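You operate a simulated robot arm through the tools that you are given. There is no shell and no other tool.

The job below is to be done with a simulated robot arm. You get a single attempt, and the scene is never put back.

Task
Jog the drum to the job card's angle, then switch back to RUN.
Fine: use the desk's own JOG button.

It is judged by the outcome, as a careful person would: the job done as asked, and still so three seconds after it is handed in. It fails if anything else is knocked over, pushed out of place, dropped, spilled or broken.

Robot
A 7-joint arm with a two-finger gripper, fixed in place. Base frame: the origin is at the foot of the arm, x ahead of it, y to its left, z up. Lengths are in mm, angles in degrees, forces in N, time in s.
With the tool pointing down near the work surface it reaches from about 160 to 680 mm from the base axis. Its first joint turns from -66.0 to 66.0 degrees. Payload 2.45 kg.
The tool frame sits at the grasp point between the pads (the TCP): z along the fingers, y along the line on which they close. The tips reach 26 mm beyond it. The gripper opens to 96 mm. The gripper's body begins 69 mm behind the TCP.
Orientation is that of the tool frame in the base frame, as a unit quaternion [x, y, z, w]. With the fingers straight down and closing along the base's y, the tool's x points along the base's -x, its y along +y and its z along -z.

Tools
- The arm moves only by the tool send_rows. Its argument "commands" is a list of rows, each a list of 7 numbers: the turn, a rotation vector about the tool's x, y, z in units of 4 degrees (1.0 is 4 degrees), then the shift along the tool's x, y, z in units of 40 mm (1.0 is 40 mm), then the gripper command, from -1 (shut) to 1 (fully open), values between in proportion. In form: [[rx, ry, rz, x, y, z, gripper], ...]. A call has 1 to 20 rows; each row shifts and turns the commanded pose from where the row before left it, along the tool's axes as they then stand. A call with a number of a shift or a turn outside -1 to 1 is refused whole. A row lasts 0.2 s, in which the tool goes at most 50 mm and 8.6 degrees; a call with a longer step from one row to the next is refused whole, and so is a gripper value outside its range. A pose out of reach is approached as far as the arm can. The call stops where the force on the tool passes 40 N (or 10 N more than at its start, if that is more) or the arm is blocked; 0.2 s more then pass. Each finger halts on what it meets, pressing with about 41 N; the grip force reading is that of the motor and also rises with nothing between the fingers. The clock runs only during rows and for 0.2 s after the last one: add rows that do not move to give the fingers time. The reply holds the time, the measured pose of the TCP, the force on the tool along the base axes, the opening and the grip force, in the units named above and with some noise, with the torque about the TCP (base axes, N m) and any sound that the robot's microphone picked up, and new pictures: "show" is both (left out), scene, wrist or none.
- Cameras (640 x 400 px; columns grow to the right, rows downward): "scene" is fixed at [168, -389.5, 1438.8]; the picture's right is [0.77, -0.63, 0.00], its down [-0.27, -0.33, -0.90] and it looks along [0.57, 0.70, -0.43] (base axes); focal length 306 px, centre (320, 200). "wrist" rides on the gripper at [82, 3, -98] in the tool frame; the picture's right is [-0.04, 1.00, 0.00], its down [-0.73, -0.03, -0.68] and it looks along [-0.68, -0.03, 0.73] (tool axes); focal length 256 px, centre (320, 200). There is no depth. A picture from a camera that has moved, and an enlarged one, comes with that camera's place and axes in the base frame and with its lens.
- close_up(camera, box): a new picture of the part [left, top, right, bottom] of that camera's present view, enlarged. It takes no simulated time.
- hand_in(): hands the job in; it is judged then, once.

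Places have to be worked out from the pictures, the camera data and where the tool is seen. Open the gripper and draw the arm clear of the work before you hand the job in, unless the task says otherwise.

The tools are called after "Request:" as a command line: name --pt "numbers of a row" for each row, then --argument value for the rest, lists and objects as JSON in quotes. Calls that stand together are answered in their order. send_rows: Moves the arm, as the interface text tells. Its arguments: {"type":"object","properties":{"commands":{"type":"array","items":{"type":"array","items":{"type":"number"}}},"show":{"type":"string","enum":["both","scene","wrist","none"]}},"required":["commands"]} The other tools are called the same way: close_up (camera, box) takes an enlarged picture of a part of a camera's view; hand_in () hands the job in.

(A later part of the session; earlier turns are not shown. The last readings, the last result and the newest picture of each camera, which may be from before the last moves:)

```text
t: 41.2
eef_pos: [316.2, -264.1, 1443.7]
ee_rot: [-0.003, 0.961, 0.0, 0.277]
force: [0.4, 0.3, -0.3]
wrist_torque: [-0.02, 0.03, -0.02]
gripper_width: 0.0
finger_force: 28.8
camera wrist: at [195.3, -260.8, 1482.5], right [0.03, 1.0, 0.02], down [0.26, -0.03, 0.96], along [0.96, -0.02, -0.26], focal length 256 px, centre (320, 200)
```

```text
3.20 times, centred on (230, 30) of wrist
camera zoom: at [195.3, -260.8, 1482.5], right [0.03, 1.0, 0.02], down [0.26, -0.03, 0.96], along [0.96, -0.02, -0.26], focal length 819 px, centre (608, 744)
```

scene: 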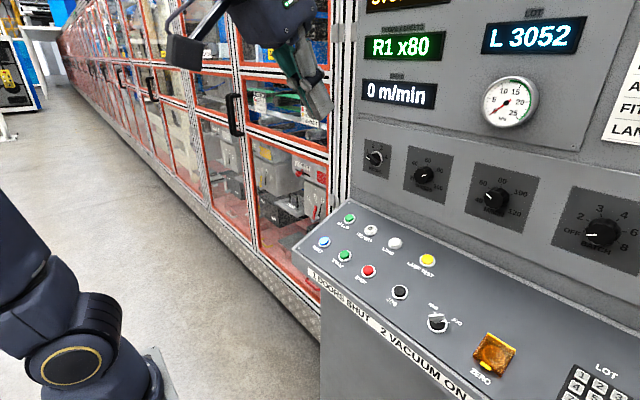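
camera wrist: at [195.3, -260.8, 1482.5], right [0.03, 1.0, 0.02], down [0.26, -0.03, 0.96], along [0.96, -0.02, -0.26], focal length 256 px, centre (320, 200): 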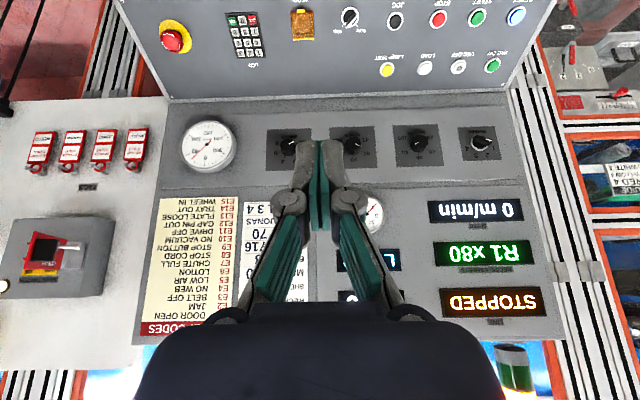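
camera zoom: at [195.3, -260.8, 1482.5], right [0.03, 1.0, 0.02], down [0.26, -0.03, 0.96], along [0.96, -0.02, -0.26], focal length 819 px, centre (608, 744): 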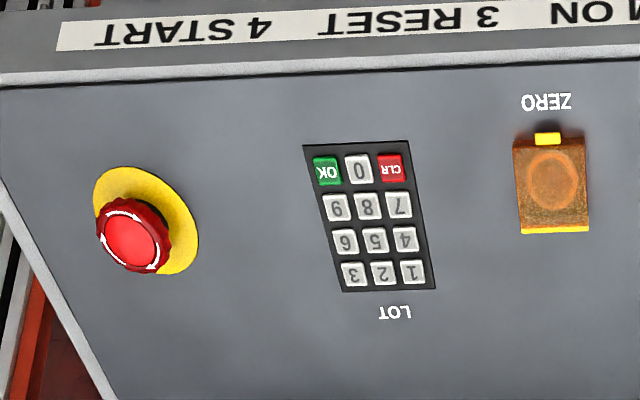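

The status is still STOPPED with no fault. A yellow pendant hangs on the far right, which explains why the job names the desk's own button. I'll check that the selector is properly seated at JOG, and inspect the pendant and main switch.

Request:
close_up --camera "wrist" --box '[325, 0, 425, 40]'

Request:
close_up --camera "scene" --box '[410, 295, 470, 340]'

Request:
close_up --camera "wrist" --box '[0, 200, 140, 310]'

Request:
close_up --camera "wrist" --box '[540, 0, 640, 400]'

Request:
close_up --camera "scene" --box '[0, 0, 350, 330]'

```text
6.40 times, centred on (375, 20) of wrist
camera zoom: at [195.3, -260.8, 1482.5], right [0.03, 1.0, 0.02], down [0.26, -0.03, 0.96], along [0.96, -0.02, -0.26], focal length 1638 px, centre (-32, 1352)
```

zoom: 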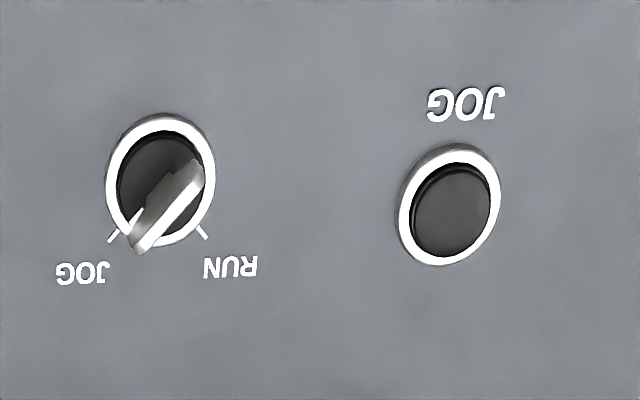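

```text
8.89 times, centred on (440, 318) of scene
camera zoom: at [168.0, -389.5, 1438.8], right [0.77, -0.63, 0.0], down [-0.27, -0.33, -0.9], along [0.57, 0.7, -0.43], focal length 2721 px, centre (-747, -844)
```

zoom: 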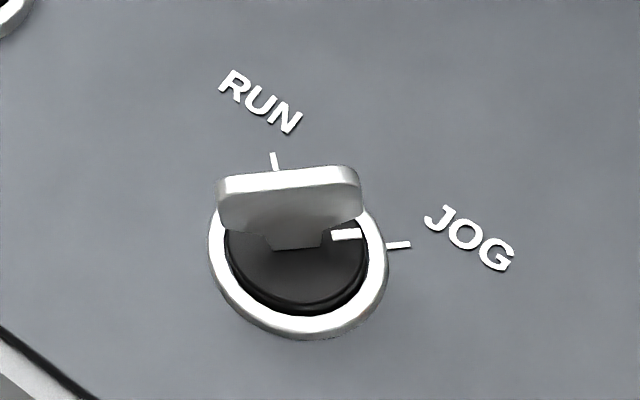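

```text
3.64 times, centred on (70, 255) of wrist
camera zoom: at [195.3, -260.8, 1482.5], right [0.03, 1.0, 0.02], down [0.26, -0.03, 0.96], along [0.96, -0.02, -0.26], focal length 931 px, centre (1229, 0)
```

zoom: 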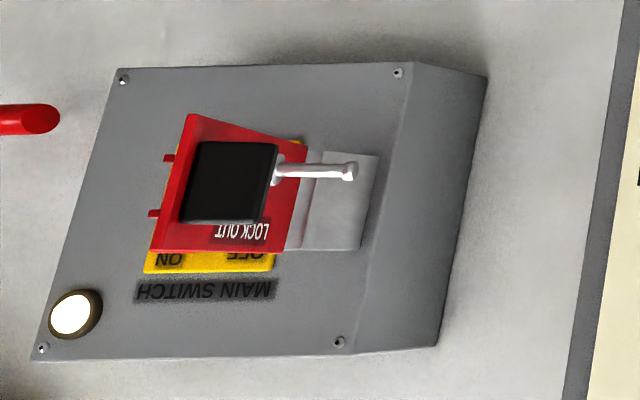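

```text
1.00 times, centred on (590, 200) of wrist (not enlarged: the box is as wide or as high as the picture)
camera zoom: at [195.3, -260.8, 1482.5], right [0.03, 1.0, 0.02], down [0.26, -0.03, 0.96], along [0.96, -0.02, -0.26], focal length 256 px, centre (50, 200)
```

zoom: 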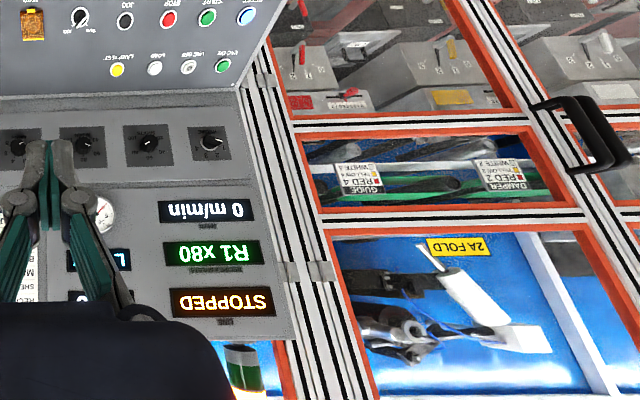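

```text
1.21 times, centred on (175, 165) of scene
camera zoom: at [168.0, -389.5, 1438.8], right [0.77, -0.63, 0.0], down [-0.27, -0.33, -0.9], along [0.57, 0.7, -0.43], focal length 371 px, centre (496, 242)
```

zoom: 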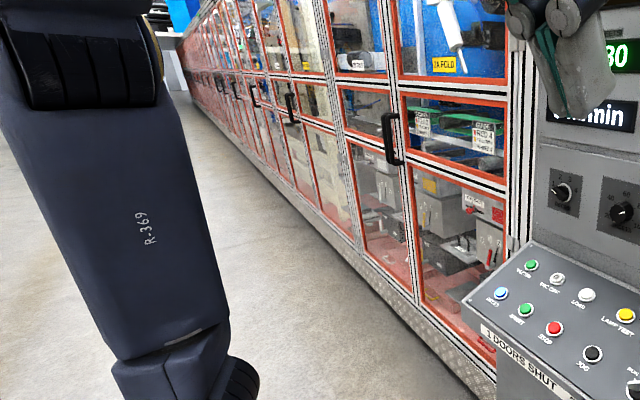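

The selector mark is on JOG, power is on, and the doors look shut. There's another display above LOT that the fingers hide, so I'll shift left to read it in case it shows a fault code.

Request:
send_rows --pt "0 0 0 0 1 0 -1" --pt "0 0 0 0 1 0 -1" --pt "0 0 0 0 1 0 -1" --pt "0 0 0 0 1 0 -1" --pt "0 0 0 0 1 0 -1" --pt "0 0 0 0 1 0 -1" --pt "0 0 0 0 1 0 -1" --pt "0 0 0 0 1 0 -1" --pt "0 0 0 0 0 0 -1" --show "wrist"

Request:
close_up --camera "wrist" --box '[60, 100, 310, 380]'

Request:
close_up --camera "wrist" --box '[400, 60, 640, 400]'

Request:
close_up --camera "wrist" --box '[160, 0, 420, 100]'

```text
t: 43.2
eef_pos: [320.0, 61.0, 1440.7]
ee_rot: [-0.002, 0.961, 0.001, 0.276]
force: [0.4, -0.7, 0.3]
wrist_torque: [0.02, -0.02, 0.02]
gripper_width: 0.2
finger_force: 28.4
camera wrist: at [199.5, 63.6, 1480.3], right [0.03, 1.0, 0.02], down [0.26, -0.03, 0.96], along [0.96, -0.03, -0.26], focal length 256 px, centre (320, 200)
```

wrist: 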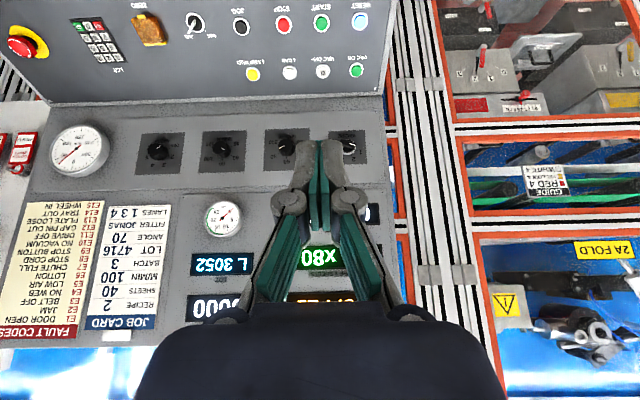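

```text
1.43 times, centred on (185, 240) of wrist
camera zoom: at [199.5, 63.6, 1480.3], right [0.03, 1.0, 0.02], down [0.26, -0.03, 0.96], along [0.96, -0.03, -0.26], focal length 366 px, centre (513, 143)
```

zoom: 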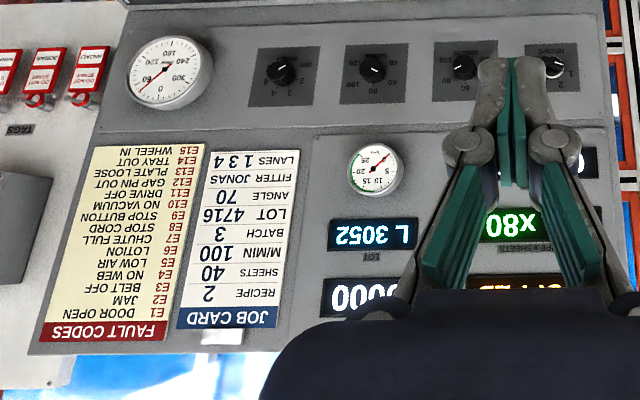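

```text
1.18 times, centred on (520, 230) of wrist
camera zoom: at [199.5, 63.6, 1480.3], right [0.03, 1.0, 0.02], down [0.26, -0.03, 0.96], along [0.96, -0.03, -0.26], focal length 301 px, centre (85, 165)
```

zoom: 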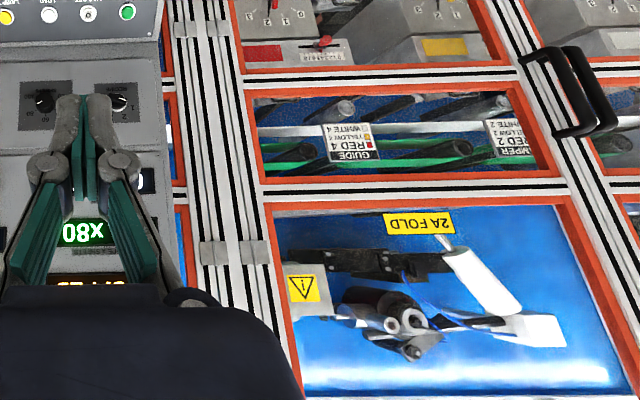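

```text
2.46 times, centred on (290, 50) of wrist
camera zoom: at [199.5, 63.6, 1480.3], right [0.03, 1.0, 0.02], down [0.26, -0.03, 0.96], along [0.96, -0.03, -0.26], focal length 630 px, centre (394, 569)
```

zoom: 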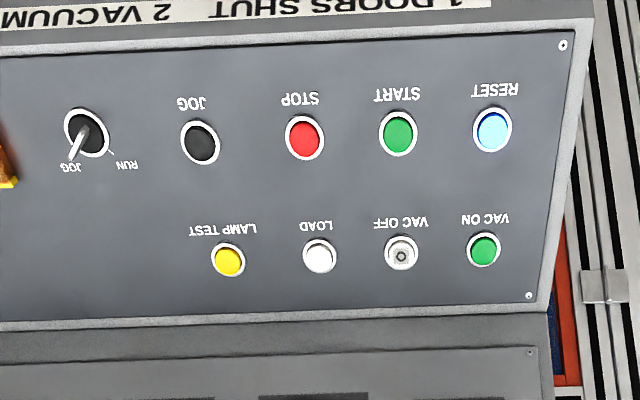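

No fault is displayed anywhere. My flat prod may have been stopping on the bezel, so next I'll press with the tool tilted 15° and a finger edge on the cap centre, in a pose that also keeps the dial in view while holding. I'm moving to the hover.

Request:
send_rows --pt "0 1 0 0 0 0 -1" --pt "0 1 0 0 0 0 -1" --pt "0 0 0 -0.184 -0.347 0.936 -1" --pt "0 0 0 -0.184 -0.347 0.936 -1" --pt "0 0 0 -0.184 -0.347 0.936 -1" --pt "0 0 0 -0.184 -0.347 0.936 -1" --pt "0 0 0 -0.184 -0.347 0.936 -1" --pt "0 0 0 -0.184 -0.347 0.936 -1" --pt "0 0 0 -0.184 -0.347 0.936 -1" --pt "0 0 0 -0.184 -0.347 0.936 -1" --pt "0 0 0 -0.184 -0.347 0.936 -1" --pt "0 0 0 -0.184 -0.347 0.936 -1" --pt "0 0 0 -0.184 -0.347 0.936 -1" --pt "0 0 1 0 0 0 -1" --pt "0 0 1 0 0 0 -1" --pt "0 0 1 0 0 0 -1" --pt "0 0 1 0 0 0 -1" --pt "0 0 1 0 0 0 -1" --pt "0 0 0 0 0 0 -1" --show "wrist"

Request:
send_rows --pt "0 -1 0 0 0 0 -1" --pt "0 -1 0 0 0 0 -1" --pt "0 -1 0 0 0 0 -1" --pt "0 -0.75 0 0 0 0 -1" --pt "0 0 0 0 0 0 -1"

```text
t: 47.2
eef_pos: [556.7, -94.0, 1100.1]
ee_rot: [0.17, 0.963, 0.035, 0.204]
force: [0.3, 0.6, -0.2]
wrist_torque: [-0.02, 0.01, 0.02]
gripper_width: 0.2
finger_force: 28.0
camera wrist: at [448.4, -63.9, 1157.9], right [0.35, 0.93, 0.15], down [0.35, -0.28, 0.9], along [0.87, -0.26, -0.42], focal length 256 px, centre (320, 200)
```

wrist: 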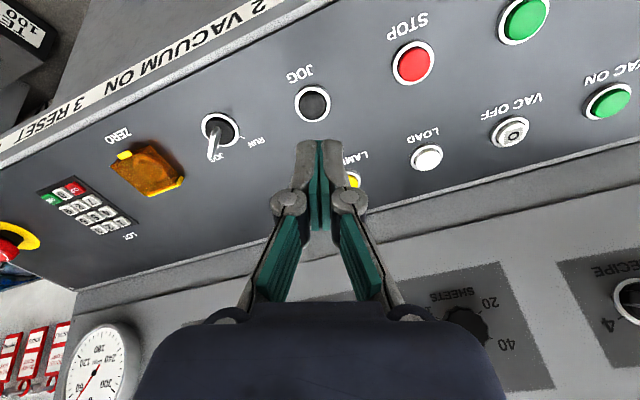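

```text
t: 48.4
eef_pos: [558.3, -92.6, 1099.5]
ee_rot: [0.171, 0.928, 0.013, 0.33]
force: [0.2, -0.1, -0.7]
wrist_torque: [0.02, 0.01, -0.01]
gripper_width: 0.1
finger_force: 27.9
camera wrist: at [439.7, -55.5, 1127.2], right [0.34, 0.93, 0.16], down [0.1, -0.21, 0.97], along [0.94, -0.31, -0.17], focal length 256 px, centre (320, 200)
```

scene: 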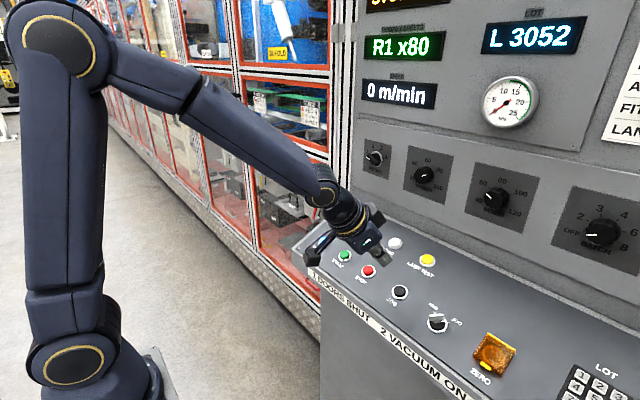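
wrist: 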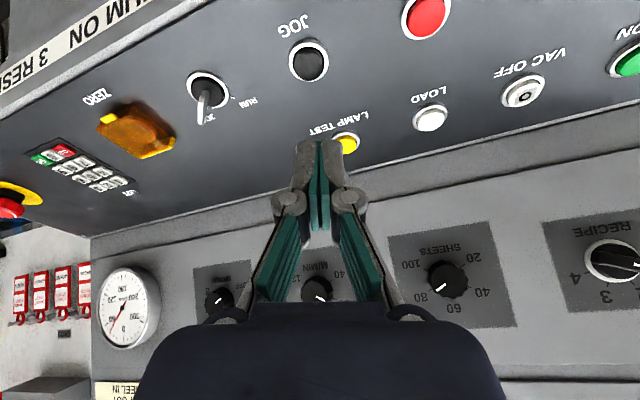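

I'm 41 mm higher than intended, but the dial is nicely in view. I'll approach to about 15 mm above the cap with the tilted finger edge.

Request:
send_rows --pt "0 0 0 0.079 -0.076 0.716 -1" --pt "0 0 0 0.079 -0.076 0.716 -1" --pt "0 0 0 0.079 -0.076 0.716 -1" --pt "0 0 0 0 0 0 -1"

Request:
close_up --camera "wrist" --box '[240, 70, 400, 170]'

Request:
close_up --camera "scene" --box '[350, 240, 450, 320]'

Request:
close_up --camera "wrist" --box '[60, 290, 180, 400]'

```text
t: 49.4
eef_pos: [601.4, -105.8, 1025.5]
ee_rot: [0.171, 0.929, 0.014, 0.329]
force: [0.2, -0.2, 0.7]
wrist_torque: [0.0, -0.01, 0.0]
gripper_width: 0.0
finger_force: 28.2
camera wrist: at [483.2, -69.2, 1051.8], right [0.34, 0.93, 0.16], down [0.1, -0.21, 0.97], along [0.94, -0.31, -0.17], focal length 256 px, centre (320, 200)
```

scene: 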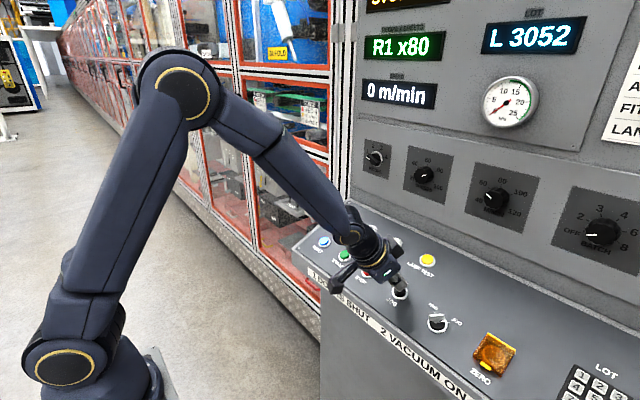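
wrist: 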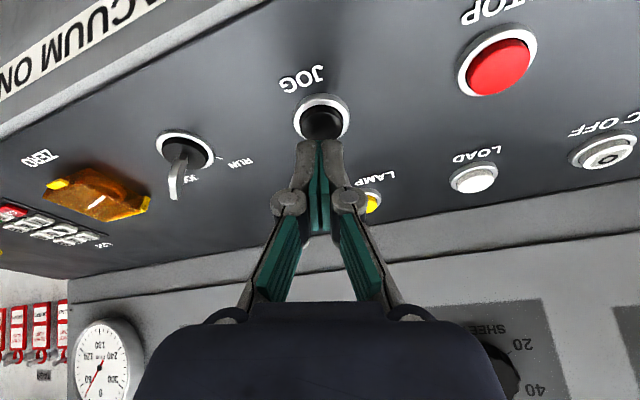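

```text
4.00 times, centred on (320, 120) of wrist
camera zoom: at [483.2, -69.2, 1051.8], right [0.34, 0.93, 0.16], down [0.1, -0.21, 0.97], along [0.94, -0.31, -0.17], focal length 1024 px, centre (320, 520)
```

zoom: 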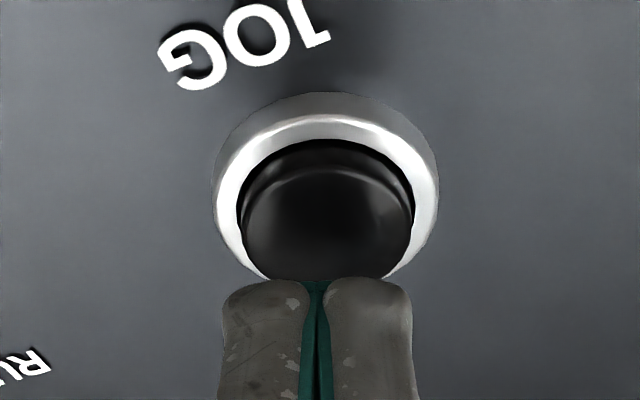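

```text
5.00 times, centred on (400, 280) of scene
camera zoom: at [168.0, -389.5, 1438.8], right [0.77, -0.63, 0.0], down [-0.27, -0.33, -0.9], along [0.57, 0.7, -0.43], focal length 1531 px, centre (-80, -200)
```

zoom: 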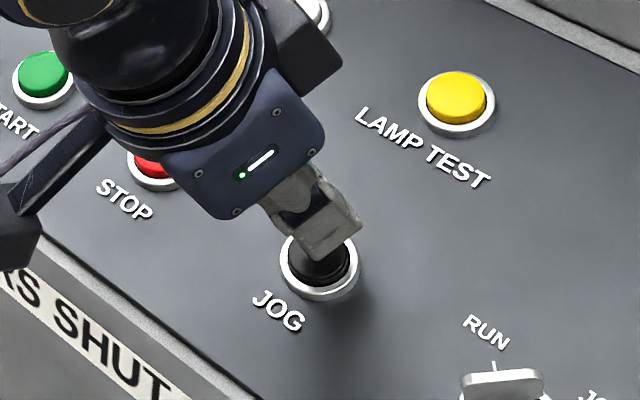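

```text
3.64 times, centred on (120, 345) of wrist
camera zoom: at [483.2, -69.2, 1051.8], right [0.34, 0.93, 0.16], down [0.1, -0.21, 0.97], along [0.94, -0.31, -0.17], focal length 931 px, centre (1047, -327)
```

zoom: 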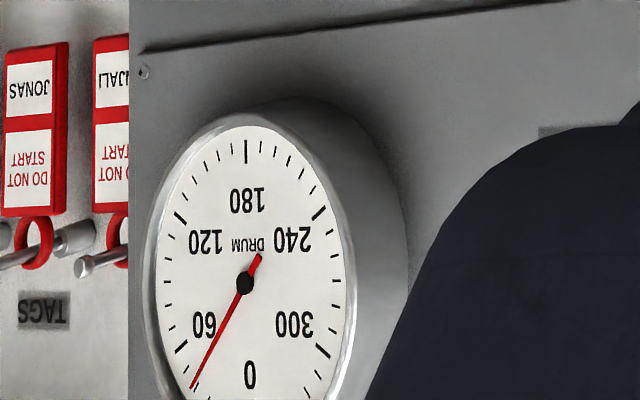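

The cap clearly protrudes above the bezel, and my finger edge is lined up with its centre while the dial stays visible. I'll inch in along the panel normal.

Request:
send_rows --pt "0 0 0 0.026 0.02 0.0966 -1" --pt "0 0 0 0.026 0 0.0966 -1" --pt "0 0 0 0.013 0 0.048 -1" --show "wrist"

Request:
close_up --camera "scene" --box '[350, 240, 450, 320]'

Request:
close_up --camera "wrist" --box '[240, 90, 400, 190]'

```text
t: 50.2
eef_pos: [606.2, -104.6, 1014.7]
ee_rot: [0.172, 0.929, 0.013, 0.329]
force: [-1.2, 0.3, 0.1]
wrist_torque: [-0.02, 0.02, 0.01]
gripper_width: 0.0
finger_force: 28.8
camera wrist: at [487.1, -68.2, 1043.2], right [0.34, 0.93, 0.16], down [0.11, -0.21, 0.97], along [0.94, -0.31, -0.17], focal length 256 px, centre (320, 200)
```

wrist: 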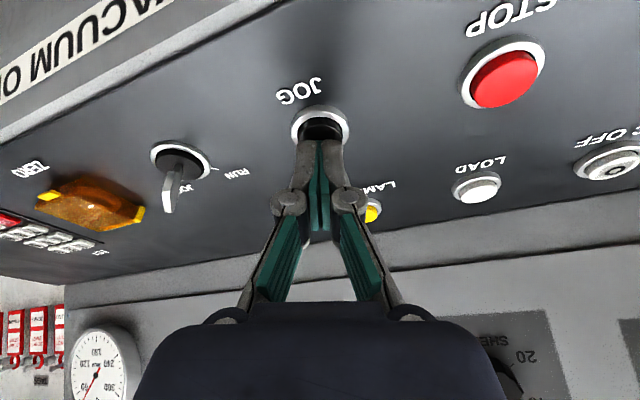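

```text
5.00 times, centred on (400, 280) of scene
camera zoom: at [168.0, -389.5, 1438.8], right [0.77, -0.63, 0.0], down [-0.27, -0.33, -0.9], along [0.57, 0.7, -0.43], focal length 1531 px, centre (-80, -200)
```

zoom: 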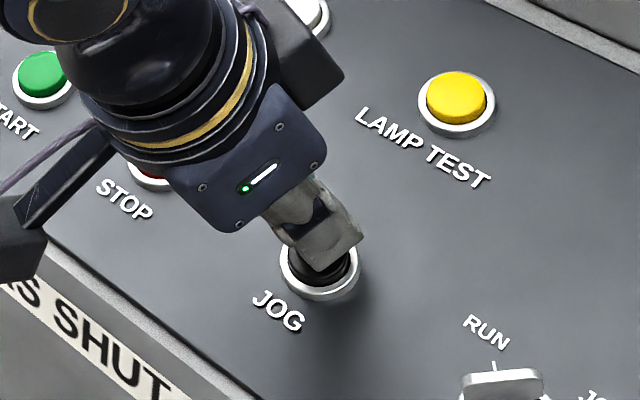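

```text
4.00 times, centred on (320, 140) of wrist
camera zoom: at [487.1, -68.2, 1043.2], right [0.34, 0.93, 0.16], down [0.11, -0.21, 0.97], along [0.94, -0.31, -0.17], focal length 1024 px, centre (320, 440)
```

zoom: 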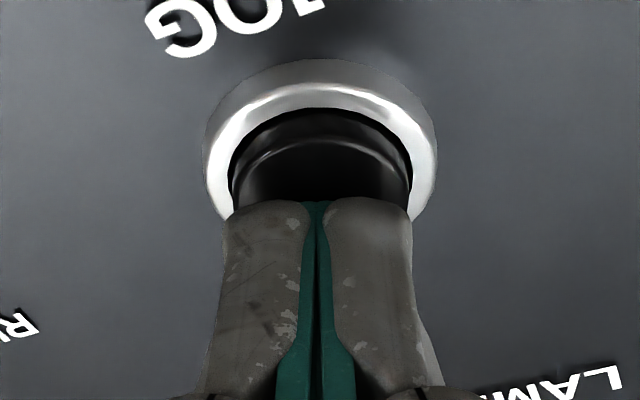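

The edge is just about touching the middle of the cap. I'll press in another 6 mm and watch the force, sound, and dial.

Request:
send_rows --pt "0 0 0 0.02 0 0.075 -1" --pt "0 0 0 0.02 0 0.075 -1" --show "both"

Request:
close_up --camera "wrist" --box '[60, 300, 160, 400]'

Request:
close_up --camera "wrist" --box '[240, 90, 400, 190]'

Request:
close_up --camera "scene" --box '[350, 240, 450, 320]'

```text
t: 50.8
eef_pos: [607.6, -104.9, 1011.1]
ee_rot: [0.172, 0.929, 0.015, 0.328]
force: [-2.0, -0.5, 1.6]
wrist_torque: [-0.03, 0.06, -0.02]
gripper_width: 6.2
finger_force: 28.2
heard: click
camera wrist: at [489.2, -67.4, 1038.7], right [0.34, 0.93, 0.16], down [0.1, -0.21, 0.97], along [0.94, -0.31, -0.17], focal length 256 px, centre (320, 200)
```

scene: 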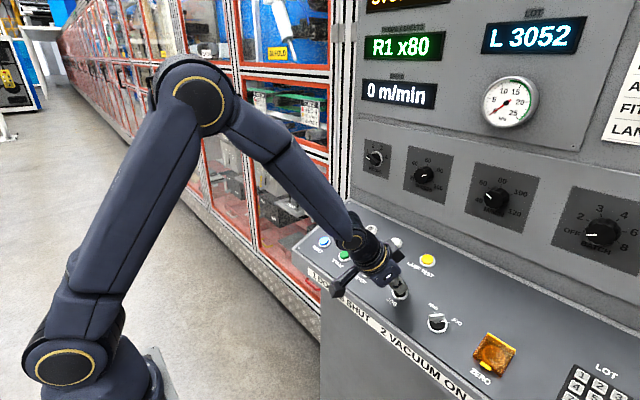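
wrist: 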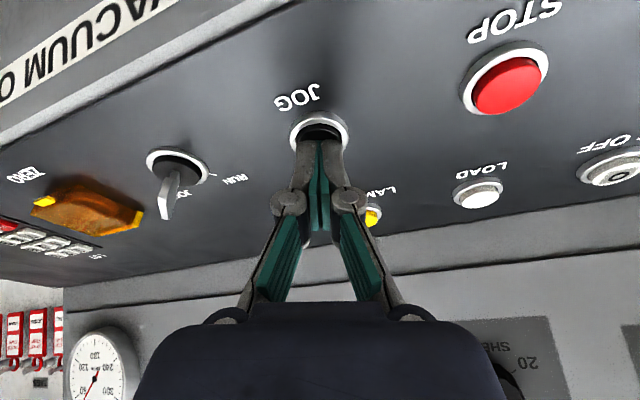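

```text
4.00 times, centred on (110, 350) of wrist
camera zoom: at [489.2, -67.4, 1038.7], right [0.34, 0.93, 0.16], down [0.1, -0.21, 0.97], along [0.94, -0.31, -0.17], focal length 1024 px, centre (1160, -400)
```

zoom: 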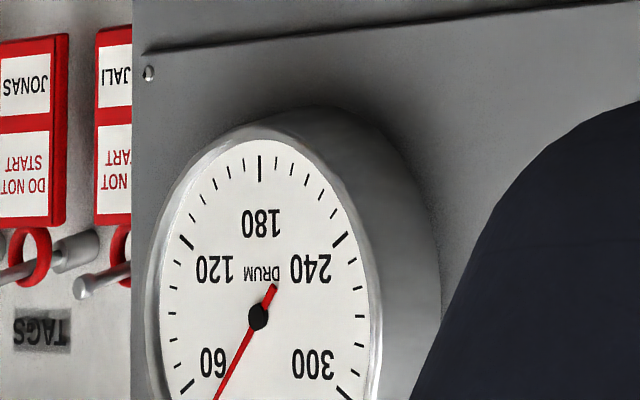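

```text
4.00 times, centred on (320, 140) of wrist
camera zoom: at [489.2, -67.4, 1038.7], right [0.34, 0.93, 0.16], down [0.1, -0.21, 0.97], along [0.94, -0.31, -0.17], focal length 1024 px, centre (320, 440)
```

zoom: 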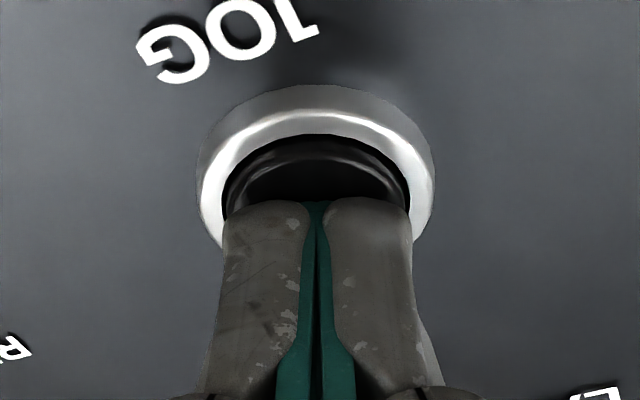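

```text
5.00 times, centred on (400, 280) of scene
camera zoom: at [167.9, -389.5, 1438.8], right [0.77, -0.63, 0.0], down [-0.27, -0.33, -0.9], along [0.57, 0.7, -0.43], focal length 1531 px, centre (-80, -200)
```

zoom: 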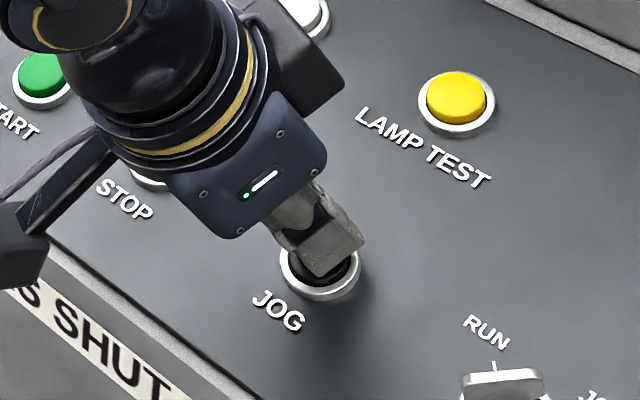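

It clicked and the cap is visibly depressed. I'll press 2 mm more and hold for about 1.2 s while watching the dial.

Request:
send_rows --pt "0 0 0 0.013 0 0.048 -1" --pt "0 0 0 0 0 0 -1" --pt "0 0 0 0 0 0 -1" --pt "0 0 0 0 0 0 -1" --pt "0 0 0 0 0 0 -1" --pt "0 0 0 0 0 0 -1" --show "both"

Request:
close_up --camera "wrist" --box '[60, 300, 160, 400]'

Request:
close_up --camera "wrist" --box '[240, 90, 400, 190]'

Request:
close_up --camera "scene" --box '[350, 0, 550, 130]'

```text
t: 52.2
eef_pos: [609.4, -106.6, 1010.2]
ee_rot: [0.172, 0.928, 0.013, 0.329]
force: [-2.3, 1.9, 4.8]
wrist_torque: [-0.01, -0.02, -0.01]
gripper_width: 6.2
finger_force: 28.4
camera wrist: at [491.0, -68.3, 1037.0], right [0.34, 0.93, 0.16], down [0.1, -0.21, 0.97], along [0.94, -0.31, -0.17], focal length 256 px, centre (320, 200)
```

scene: 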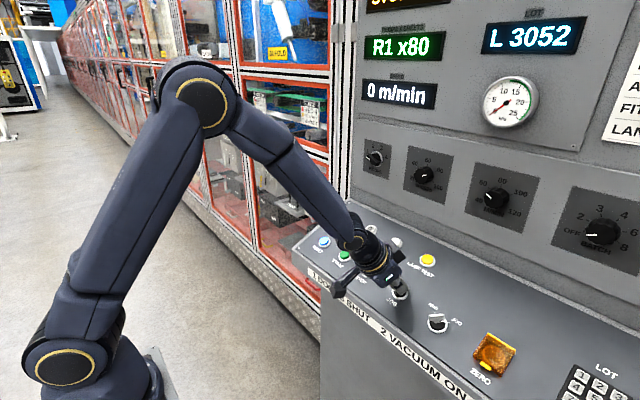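
wrist: 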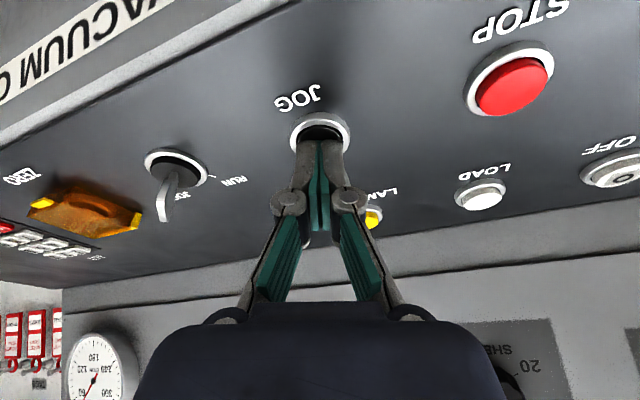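

```text
4.00 times, centred on (110, 350) of wrist
camera zoom: at [491.0, -68.3, 1037.0], right [0.34, 0.93, 0.16], down [0.1, -0.21, 0.97], along [0.94, -0.31, -0.17], focal length 1024 px, centre (1160, -400)
```

zoom: 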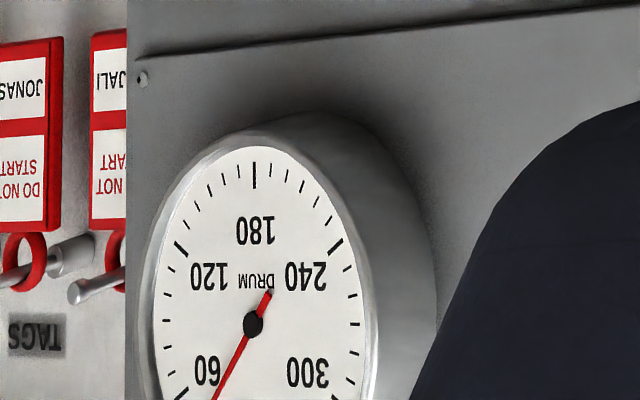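

```text
4.00 times, centred on (320, 140) of wrist
camera zoom: at [491.0, -68.3, 1037.0], right [0.34, 0.93, 0.16], down [0.1, -0.21, 0.97], along [0.94, -0.31, -0.17], focal length 1024 px, centre (320, 440)
```

zoom: 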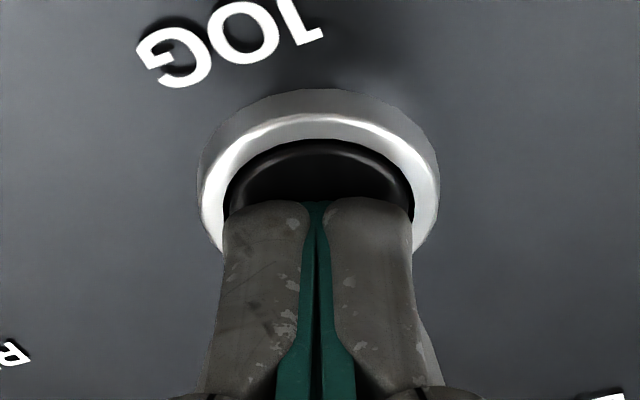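

```text
3.08 times, centred on (450, 65) of scene
camera zoom: at [167.9, -389.5, 1438.8], right [0.77, -0.63, 0.0], down [-0.27, -0.33, -0.9], along [0.57, 0.7, -0.43], focal length 942 px, centre (-80, 615)
```

zoom: 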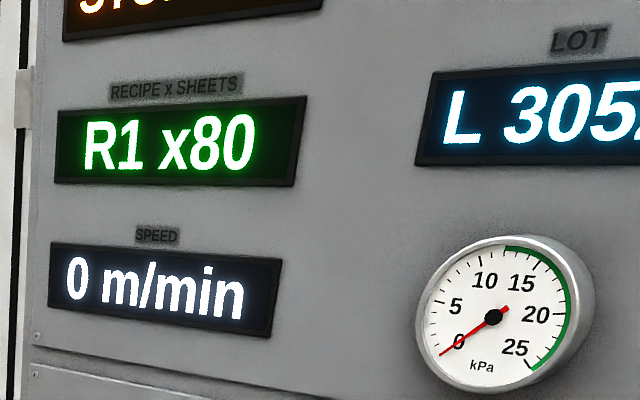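

The button is held down, and the needle may have crept by about a degree, which is hard to tell. I'll hold another 3 s without moving and compare precisely.

Request:
send_rows --pt "0 0 0 0 0 0 -1" --pt "0 0 0 0 0 0 -1" --pt "0 0 0 0 0 0 -1" --pt "0 0 0 0 0 0 -1" --pt "0 0 0 0 0 0 -1" --pt "0 0 0 0 0 0 -1" --pt "0 0 0 0 0 0 -1" --pt "0 0 0 0 0 0 -1" --pt "0 0 0 0 0 0 -1" --pt "0 0 0 0 0 0 -1" --pt "0 0 0 0 0 0 -1" --pt "0 0 0 0 0 0 -1" --pt "0 0 0 0 0 0 -1" --pt "0 0 0 0 0 0 -1" --pt "0 0 0 0 0 0 -1" --show "wrist"

Request:
close_up --camera "wrist" --box '[60, 300, 160, 400]'

```text
t: 55.4
eef_pos: [608.4, -105.4, 1008.9]
ee_rot: [0.171, 0.929, 0.014, 0.329]
force: [-2.8, -0.9, 3.9]
wrist_torque: [-0.04, 0.0, -0.01]
gripper_width: 5.9
finger_force: 28.6
camera wrist: at [490.8, -68.3, 1036.8], right [0.34, 0.93, 0.16], down [0.1, -0.21, 0.97], along [0.94, -0.31, -0.17], focal length 256 px, centre (320, 200)
```

wrist: 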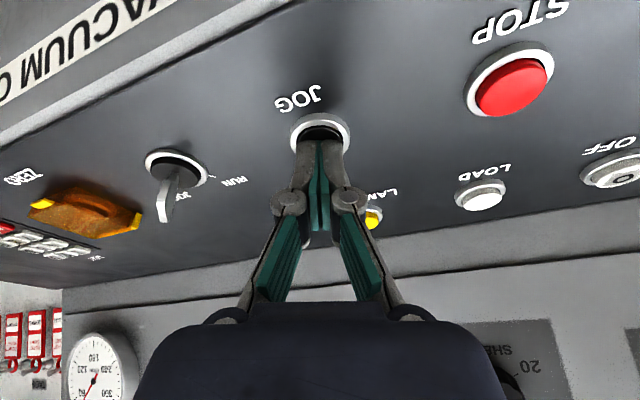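

```text
4.00 times, centred on (110, 350) of wrist
camera zoom: at [490.8, -68.3, 1036.8], right [0.34, 0.93, 0.16], down [0.1, -0.21, 0.97], along [0.94, -0.31, -0.17], focal length 1024 px, centre (1160, -400)
```

zoom: 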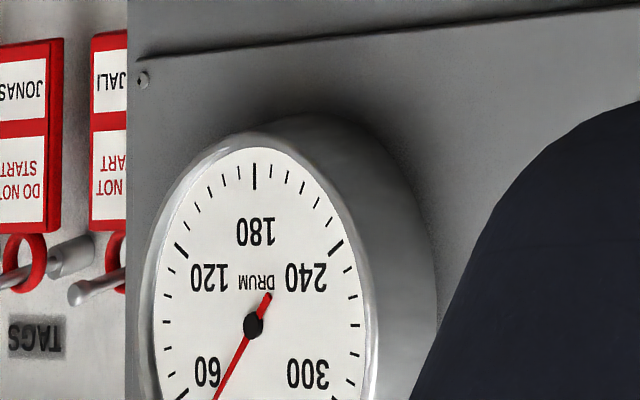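

There's no motion after 5 s with the button down about 4 mm. Next I'll check whether the button has more travel by pressing up to 5 mm further, still watching the dial.

Request:
send_rows --pt "0 0 0 0.013 0 0.048 -1" --pt "0 0 0 0.013 0 0.048 -1" --pt "0 0 0 0 0 0 -1" --show "wrist"

Request:
close_up --camera "wrist" --box '[60, 300, 160, 400]'

Request:
close_up --camera "wrist" --box '[240, 90, 400, 190]'

```text
t: 56.2
eef_pos: [609.4, -105.4, 1006.3]
ee_rot: [0.172, 0.928, 0.014, 0.329]
force: [-8.1, 1.6, 15.7]
wrist_torque: [0.09, 0.12, 0.01]
gripper_width: 5.7
finger_force: 28.6
camera wrist: at [491.9, -68.3, 1034.0], right [0.34, 0.93, 0.16], down [0.1, -0.21, 0.97], along [0.94, -0.31, -0.17], focal length 256 px, centre (320, 200)
```

wrist: 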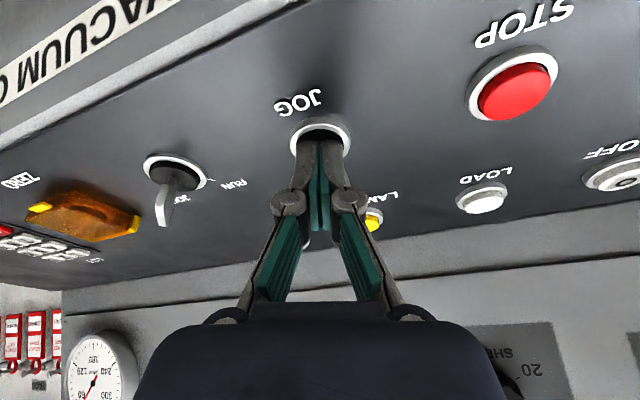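

```text
4.00 times, centred on (110, 350) of wrist
camera zoom: at [491.9, -68.3, 1034.0], right [0.34, 0.93, 0.16], down [0.1, -0.21, 0.97], along [0.94, -0.31, -0.17], focal length 1024 px, centre (1160, -400)
```

zoom: 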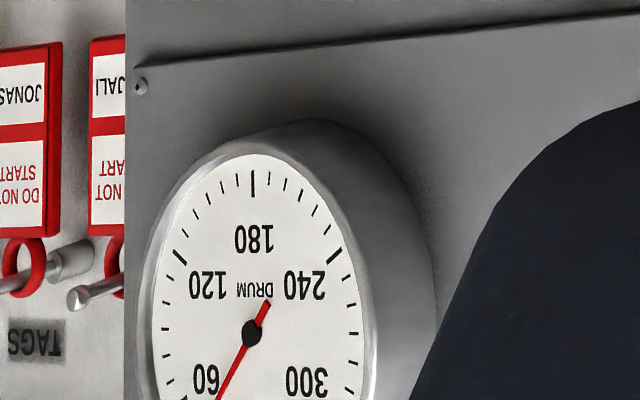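

```text
4.00 times, centred on (320, 140) of wrist
camera zoom: at [491.9, -68.3, 1034.0], right [0.34, 0.93, 0.16], down [0.1, -0.21, 0.97], along [0.94, -0.31, -0.17], focal length 1024 px, centre (320, 440)
```

zoom: 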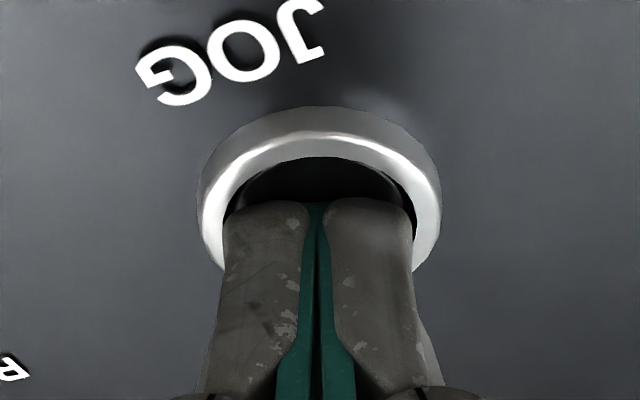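

The button is fully bottomed (about 18 N) and the drum is still, so it's an interlock and not the press. I'll release and look closely at the lamps, especially RESET.

Request:
send_rows --pt "0 0 0 -0.1 0 -0.4 -1" --pt "0 0 0 -0.2 0 -0.9 -1" --pt "0 0 0 0 0 -1 -1" --pt "0 0 0 0 0 -1 -1" --pt "0 0 0 0 0 0 -1" --show "both"

Request:
close_up --camera "scene" --box '[300, 200, 440, 290]'

Request:
close_up --camera "wrist" --box '[400, 0, 640, 140]'

Request:
close_up --camera "wrist" --box '[60, 250, 180, 370]'

Request:
close_up --camera "wrist" --box '[150, 50, 270, 130]'

```text
t: 57.4
eef_pos: [538.0, -97.5, 1117.5]
ee_rot: [0.172, 0.929, 0.014, 0.329]
force: [-0.2, -0.3, 0.2]
wrist_torque: [-0.01, 0.0, 0.03]
gripper_width: 0.0
finger_force: 28.1
camera wrist: at [419.7, -60.7, 1144.2], right [0.34, 0.93, 0.16], down [0.11, -0.21, 0.97], along [0.93, -0.31, -0.17], focal length 256 px, centre (320, 200)
```

scene: 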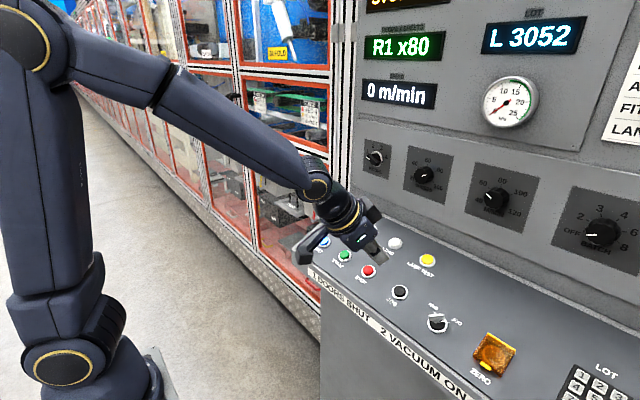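
wrist: 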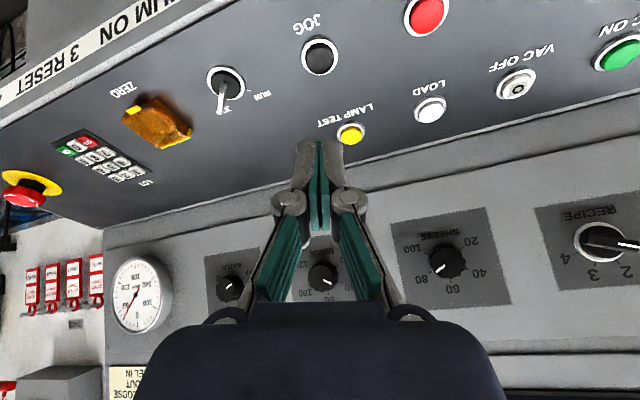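

```text
4.44 times, centred on (370, 245) of scene
camera zoom: at [168.0, -389.5, 1438.8], right [0.77, -0.63, 0.0], down [-0.27, -0.33, -0.9], along [0.57, 0.7, -0.43], focal length 1361 px, centre (98, 0)
```

zoom: 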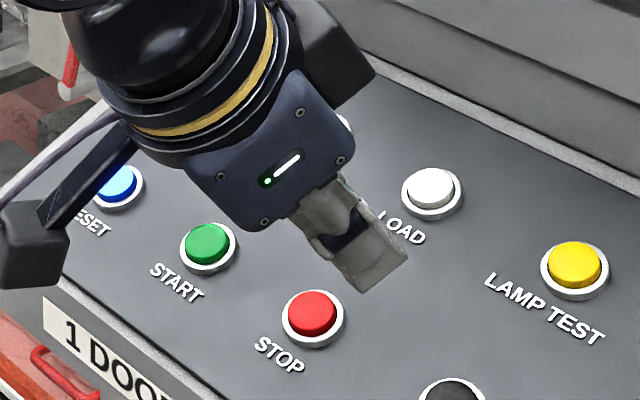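

```text
2.67 times, centred on (520, 70) of wrist
camera zoom: at [419.7, -60.7, 1144.2], right [0.34, 0.93, 0.16], down [0.11, -0.21, 0.97], along [0.93, -0.31, -0.17], focal length 683 px, centre (-213, 547)
```

zoom: 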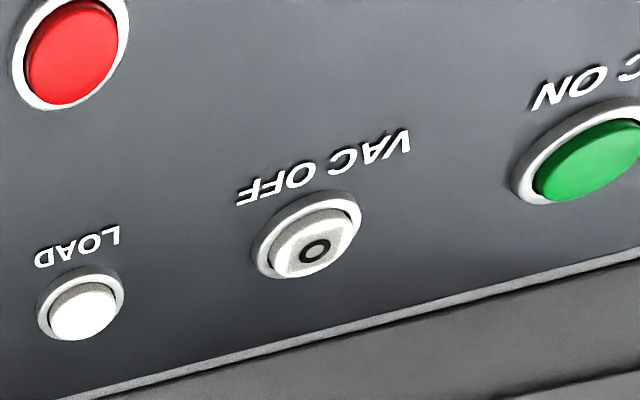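

```text
3.33 times, centred on (120, 310) of wrist
camera zoom: at [419.7, -60.7, 1144.2], right [0.34, 0.93, 0.16], down [0.11, -0.21, 0.97], along [0.93, -0.31, -0.17], focal length 853 px, centre (987, -167)
```

zoom: 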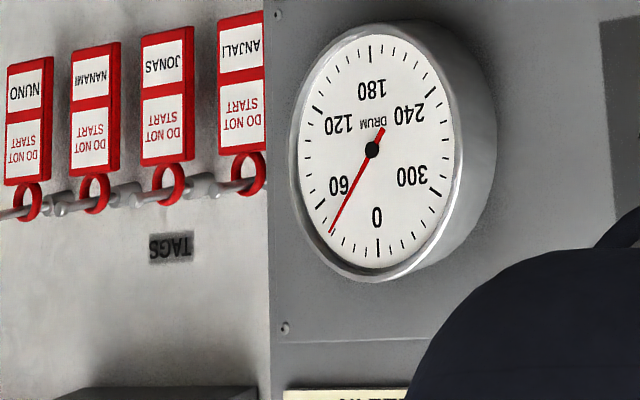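

```text
5.00 times, centred on (210, 90) of wrist
camera zoom: at [419.7, -60.7, 1144.2], right [0.34, 0.93, 0.16], down [0.11, -0.21, 0.97], along [0.93, -0.31, -0.17], focal length 1280 px, centre (870, 750)
```

zoom: 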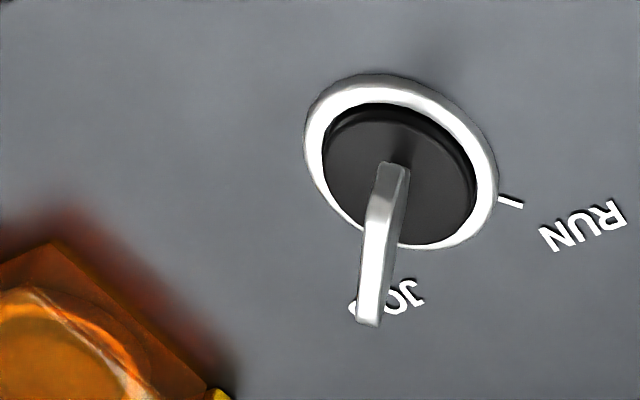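

RESET's cap looks lit (cyan), but the selector turn never produced a click, so it may not be fully engaged electrically. I'll first re-grip the selector and check for remaining travel toward JOG, moving to hover over it.

Request:
send_rows --pt "0 1 0 0 0 0 -0.5" --pt "0 1 0 0 0 0 -0.17" --pt "0 1 0 0 0 0 -0.17" --pt "0 0.75 0 0 0 0 -0.17" --pt "0 0 0 -0.375 -0.776 0.462 -0.17" --pt "0 0 0 -0.375 -0.776 0.462 -0.17" --pt "0 0 0 -0.375 -0.776 0.462 -0.17" --pt "0 0 1 0 0 0 -0.17" --pt "0 0 1 0 0 0 -0.17" --pt "0 0 1 0 0 0 -0.17" --pt "0 0 1 0 0 0 -0.17" --pt "0 0 1 0 0 0 -0.17" --pt "0 0 1 0 0 0 -0.17" --pt "0 0 0.25 0 0 0 -0.17" --pt "0 0 0 0 0 0 -0.17" --show "wrist"

Request:
close_up --camera "wrist" --box '[240, 60, 400, 160]'

```text
t: 60.6
eef_pos: [571.8, -200.5, 1070.8]
ee_rot: [0.373, 0.904, 0.079, 0.193]
force: [-0.4, -0.1, 0.1]
wrist_torque: [0.0, -0.04, -0.02]
gripper_width: 39.9
finger_force: 0.0
camera wrist: at [480.7, -141.8, 1137.3], right [0.67, 0.68, 0.3], down [0.18, -0.54, 0.82], along [0.72, -0.5, -0.48], focal length 256 px, centre (320, 200)
```

wrist: 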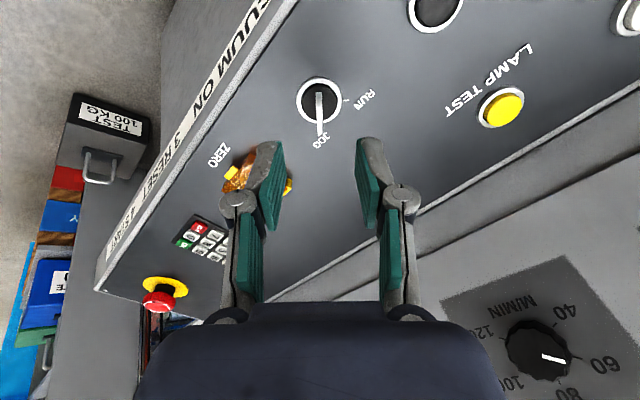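

```text
4.00 times, centred on (320, 110) of wrist
camera zoom: at [480.7, -141.8, 1137.3], right [0.67, 0.68, 0.3], down [0.18, -0.54, 0.82], along [0.72, -0.5, -0.48], focal length 1024 px, centre (320, 560)
```

zoom: 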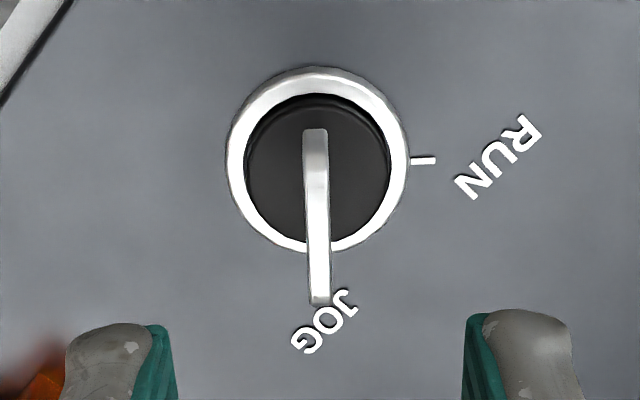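

The bar is centred between the fingers. I'll descend to grip depth and close.

Request:
send_rows --pt "0 0 0 0 0 0.6 -0.17" --pt "0 0 0 0 0 0.6 -0.17" --pt "0 0 0 0 0 0.3 -0.17" --pt "0 0 0 0 0 0 -0.5" --pt "0 0 0 0 0 0 -0.8" --pt "0 0 0 0 0 0 -1" --pt "0 0 0 0 0 0 -1" --show "none"

Request:
send_rows --pt "0 0 0.5 0 0 0 -1" --pt "0 0 0.5 0 0 0 -1" --pt "0 0 0.5 0 0 0 -1" --pt "0 0 0 0 0 0 -1" --show "wrist"

Request:
close_up --camera "wrist" --box '[240, 90, 400, 190]'

```text
t: 62.2
eef_pos: [594.8, -200.9, 1016.0]
ee_rot: [0.374, 0.904, 0.079, 0.192]
force: [1.4, 0.1, -1.9]
wrist_torque: [-0.13, -0.13, -0.07]
gripper_width: 5.8
finger_force: 32.5
```

```text
t: 63.2
eef_pos: [594.9, -200.6, 1016.7]
ee_rot: [0.42, 0.883, 0.088, 0.189]
force: [4.6, -5.1, 3.8]
wrist_torque: [0.04, 0.47, 0.94]
gripper_width: 6.0
finger_force: 34.7
camera wrist: at [510.2, -136.0, 1085.0], right [0.73, 0.6, 0.33], down [0.12, -0.59, 0.8], along [0.67, -0.54, -0.5], focal length 256 px, centre (320, 200)
```

wrist: 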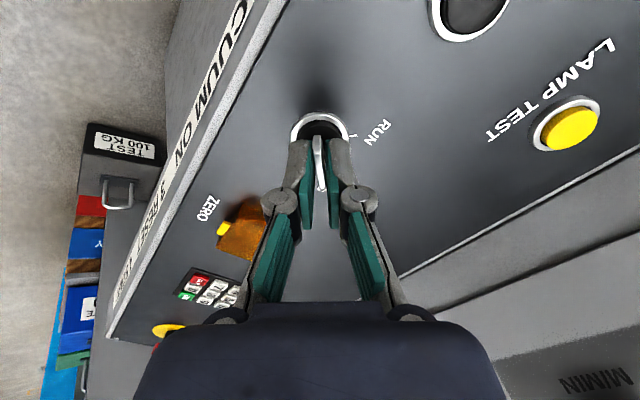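

```text
4.00 times, centred on (320, 140) of wrist
camera zoom: at [510.2, -136.0, 1085.0], right [0.73, 0.6, 0.33], down [0.12, -0.59, 0.8], along [0.67, -0.54, -0.5], focal length 1024 px, centre (320, 440)
```

zoom: 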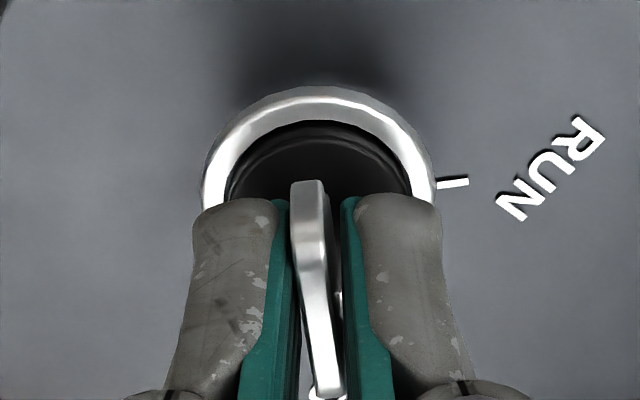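

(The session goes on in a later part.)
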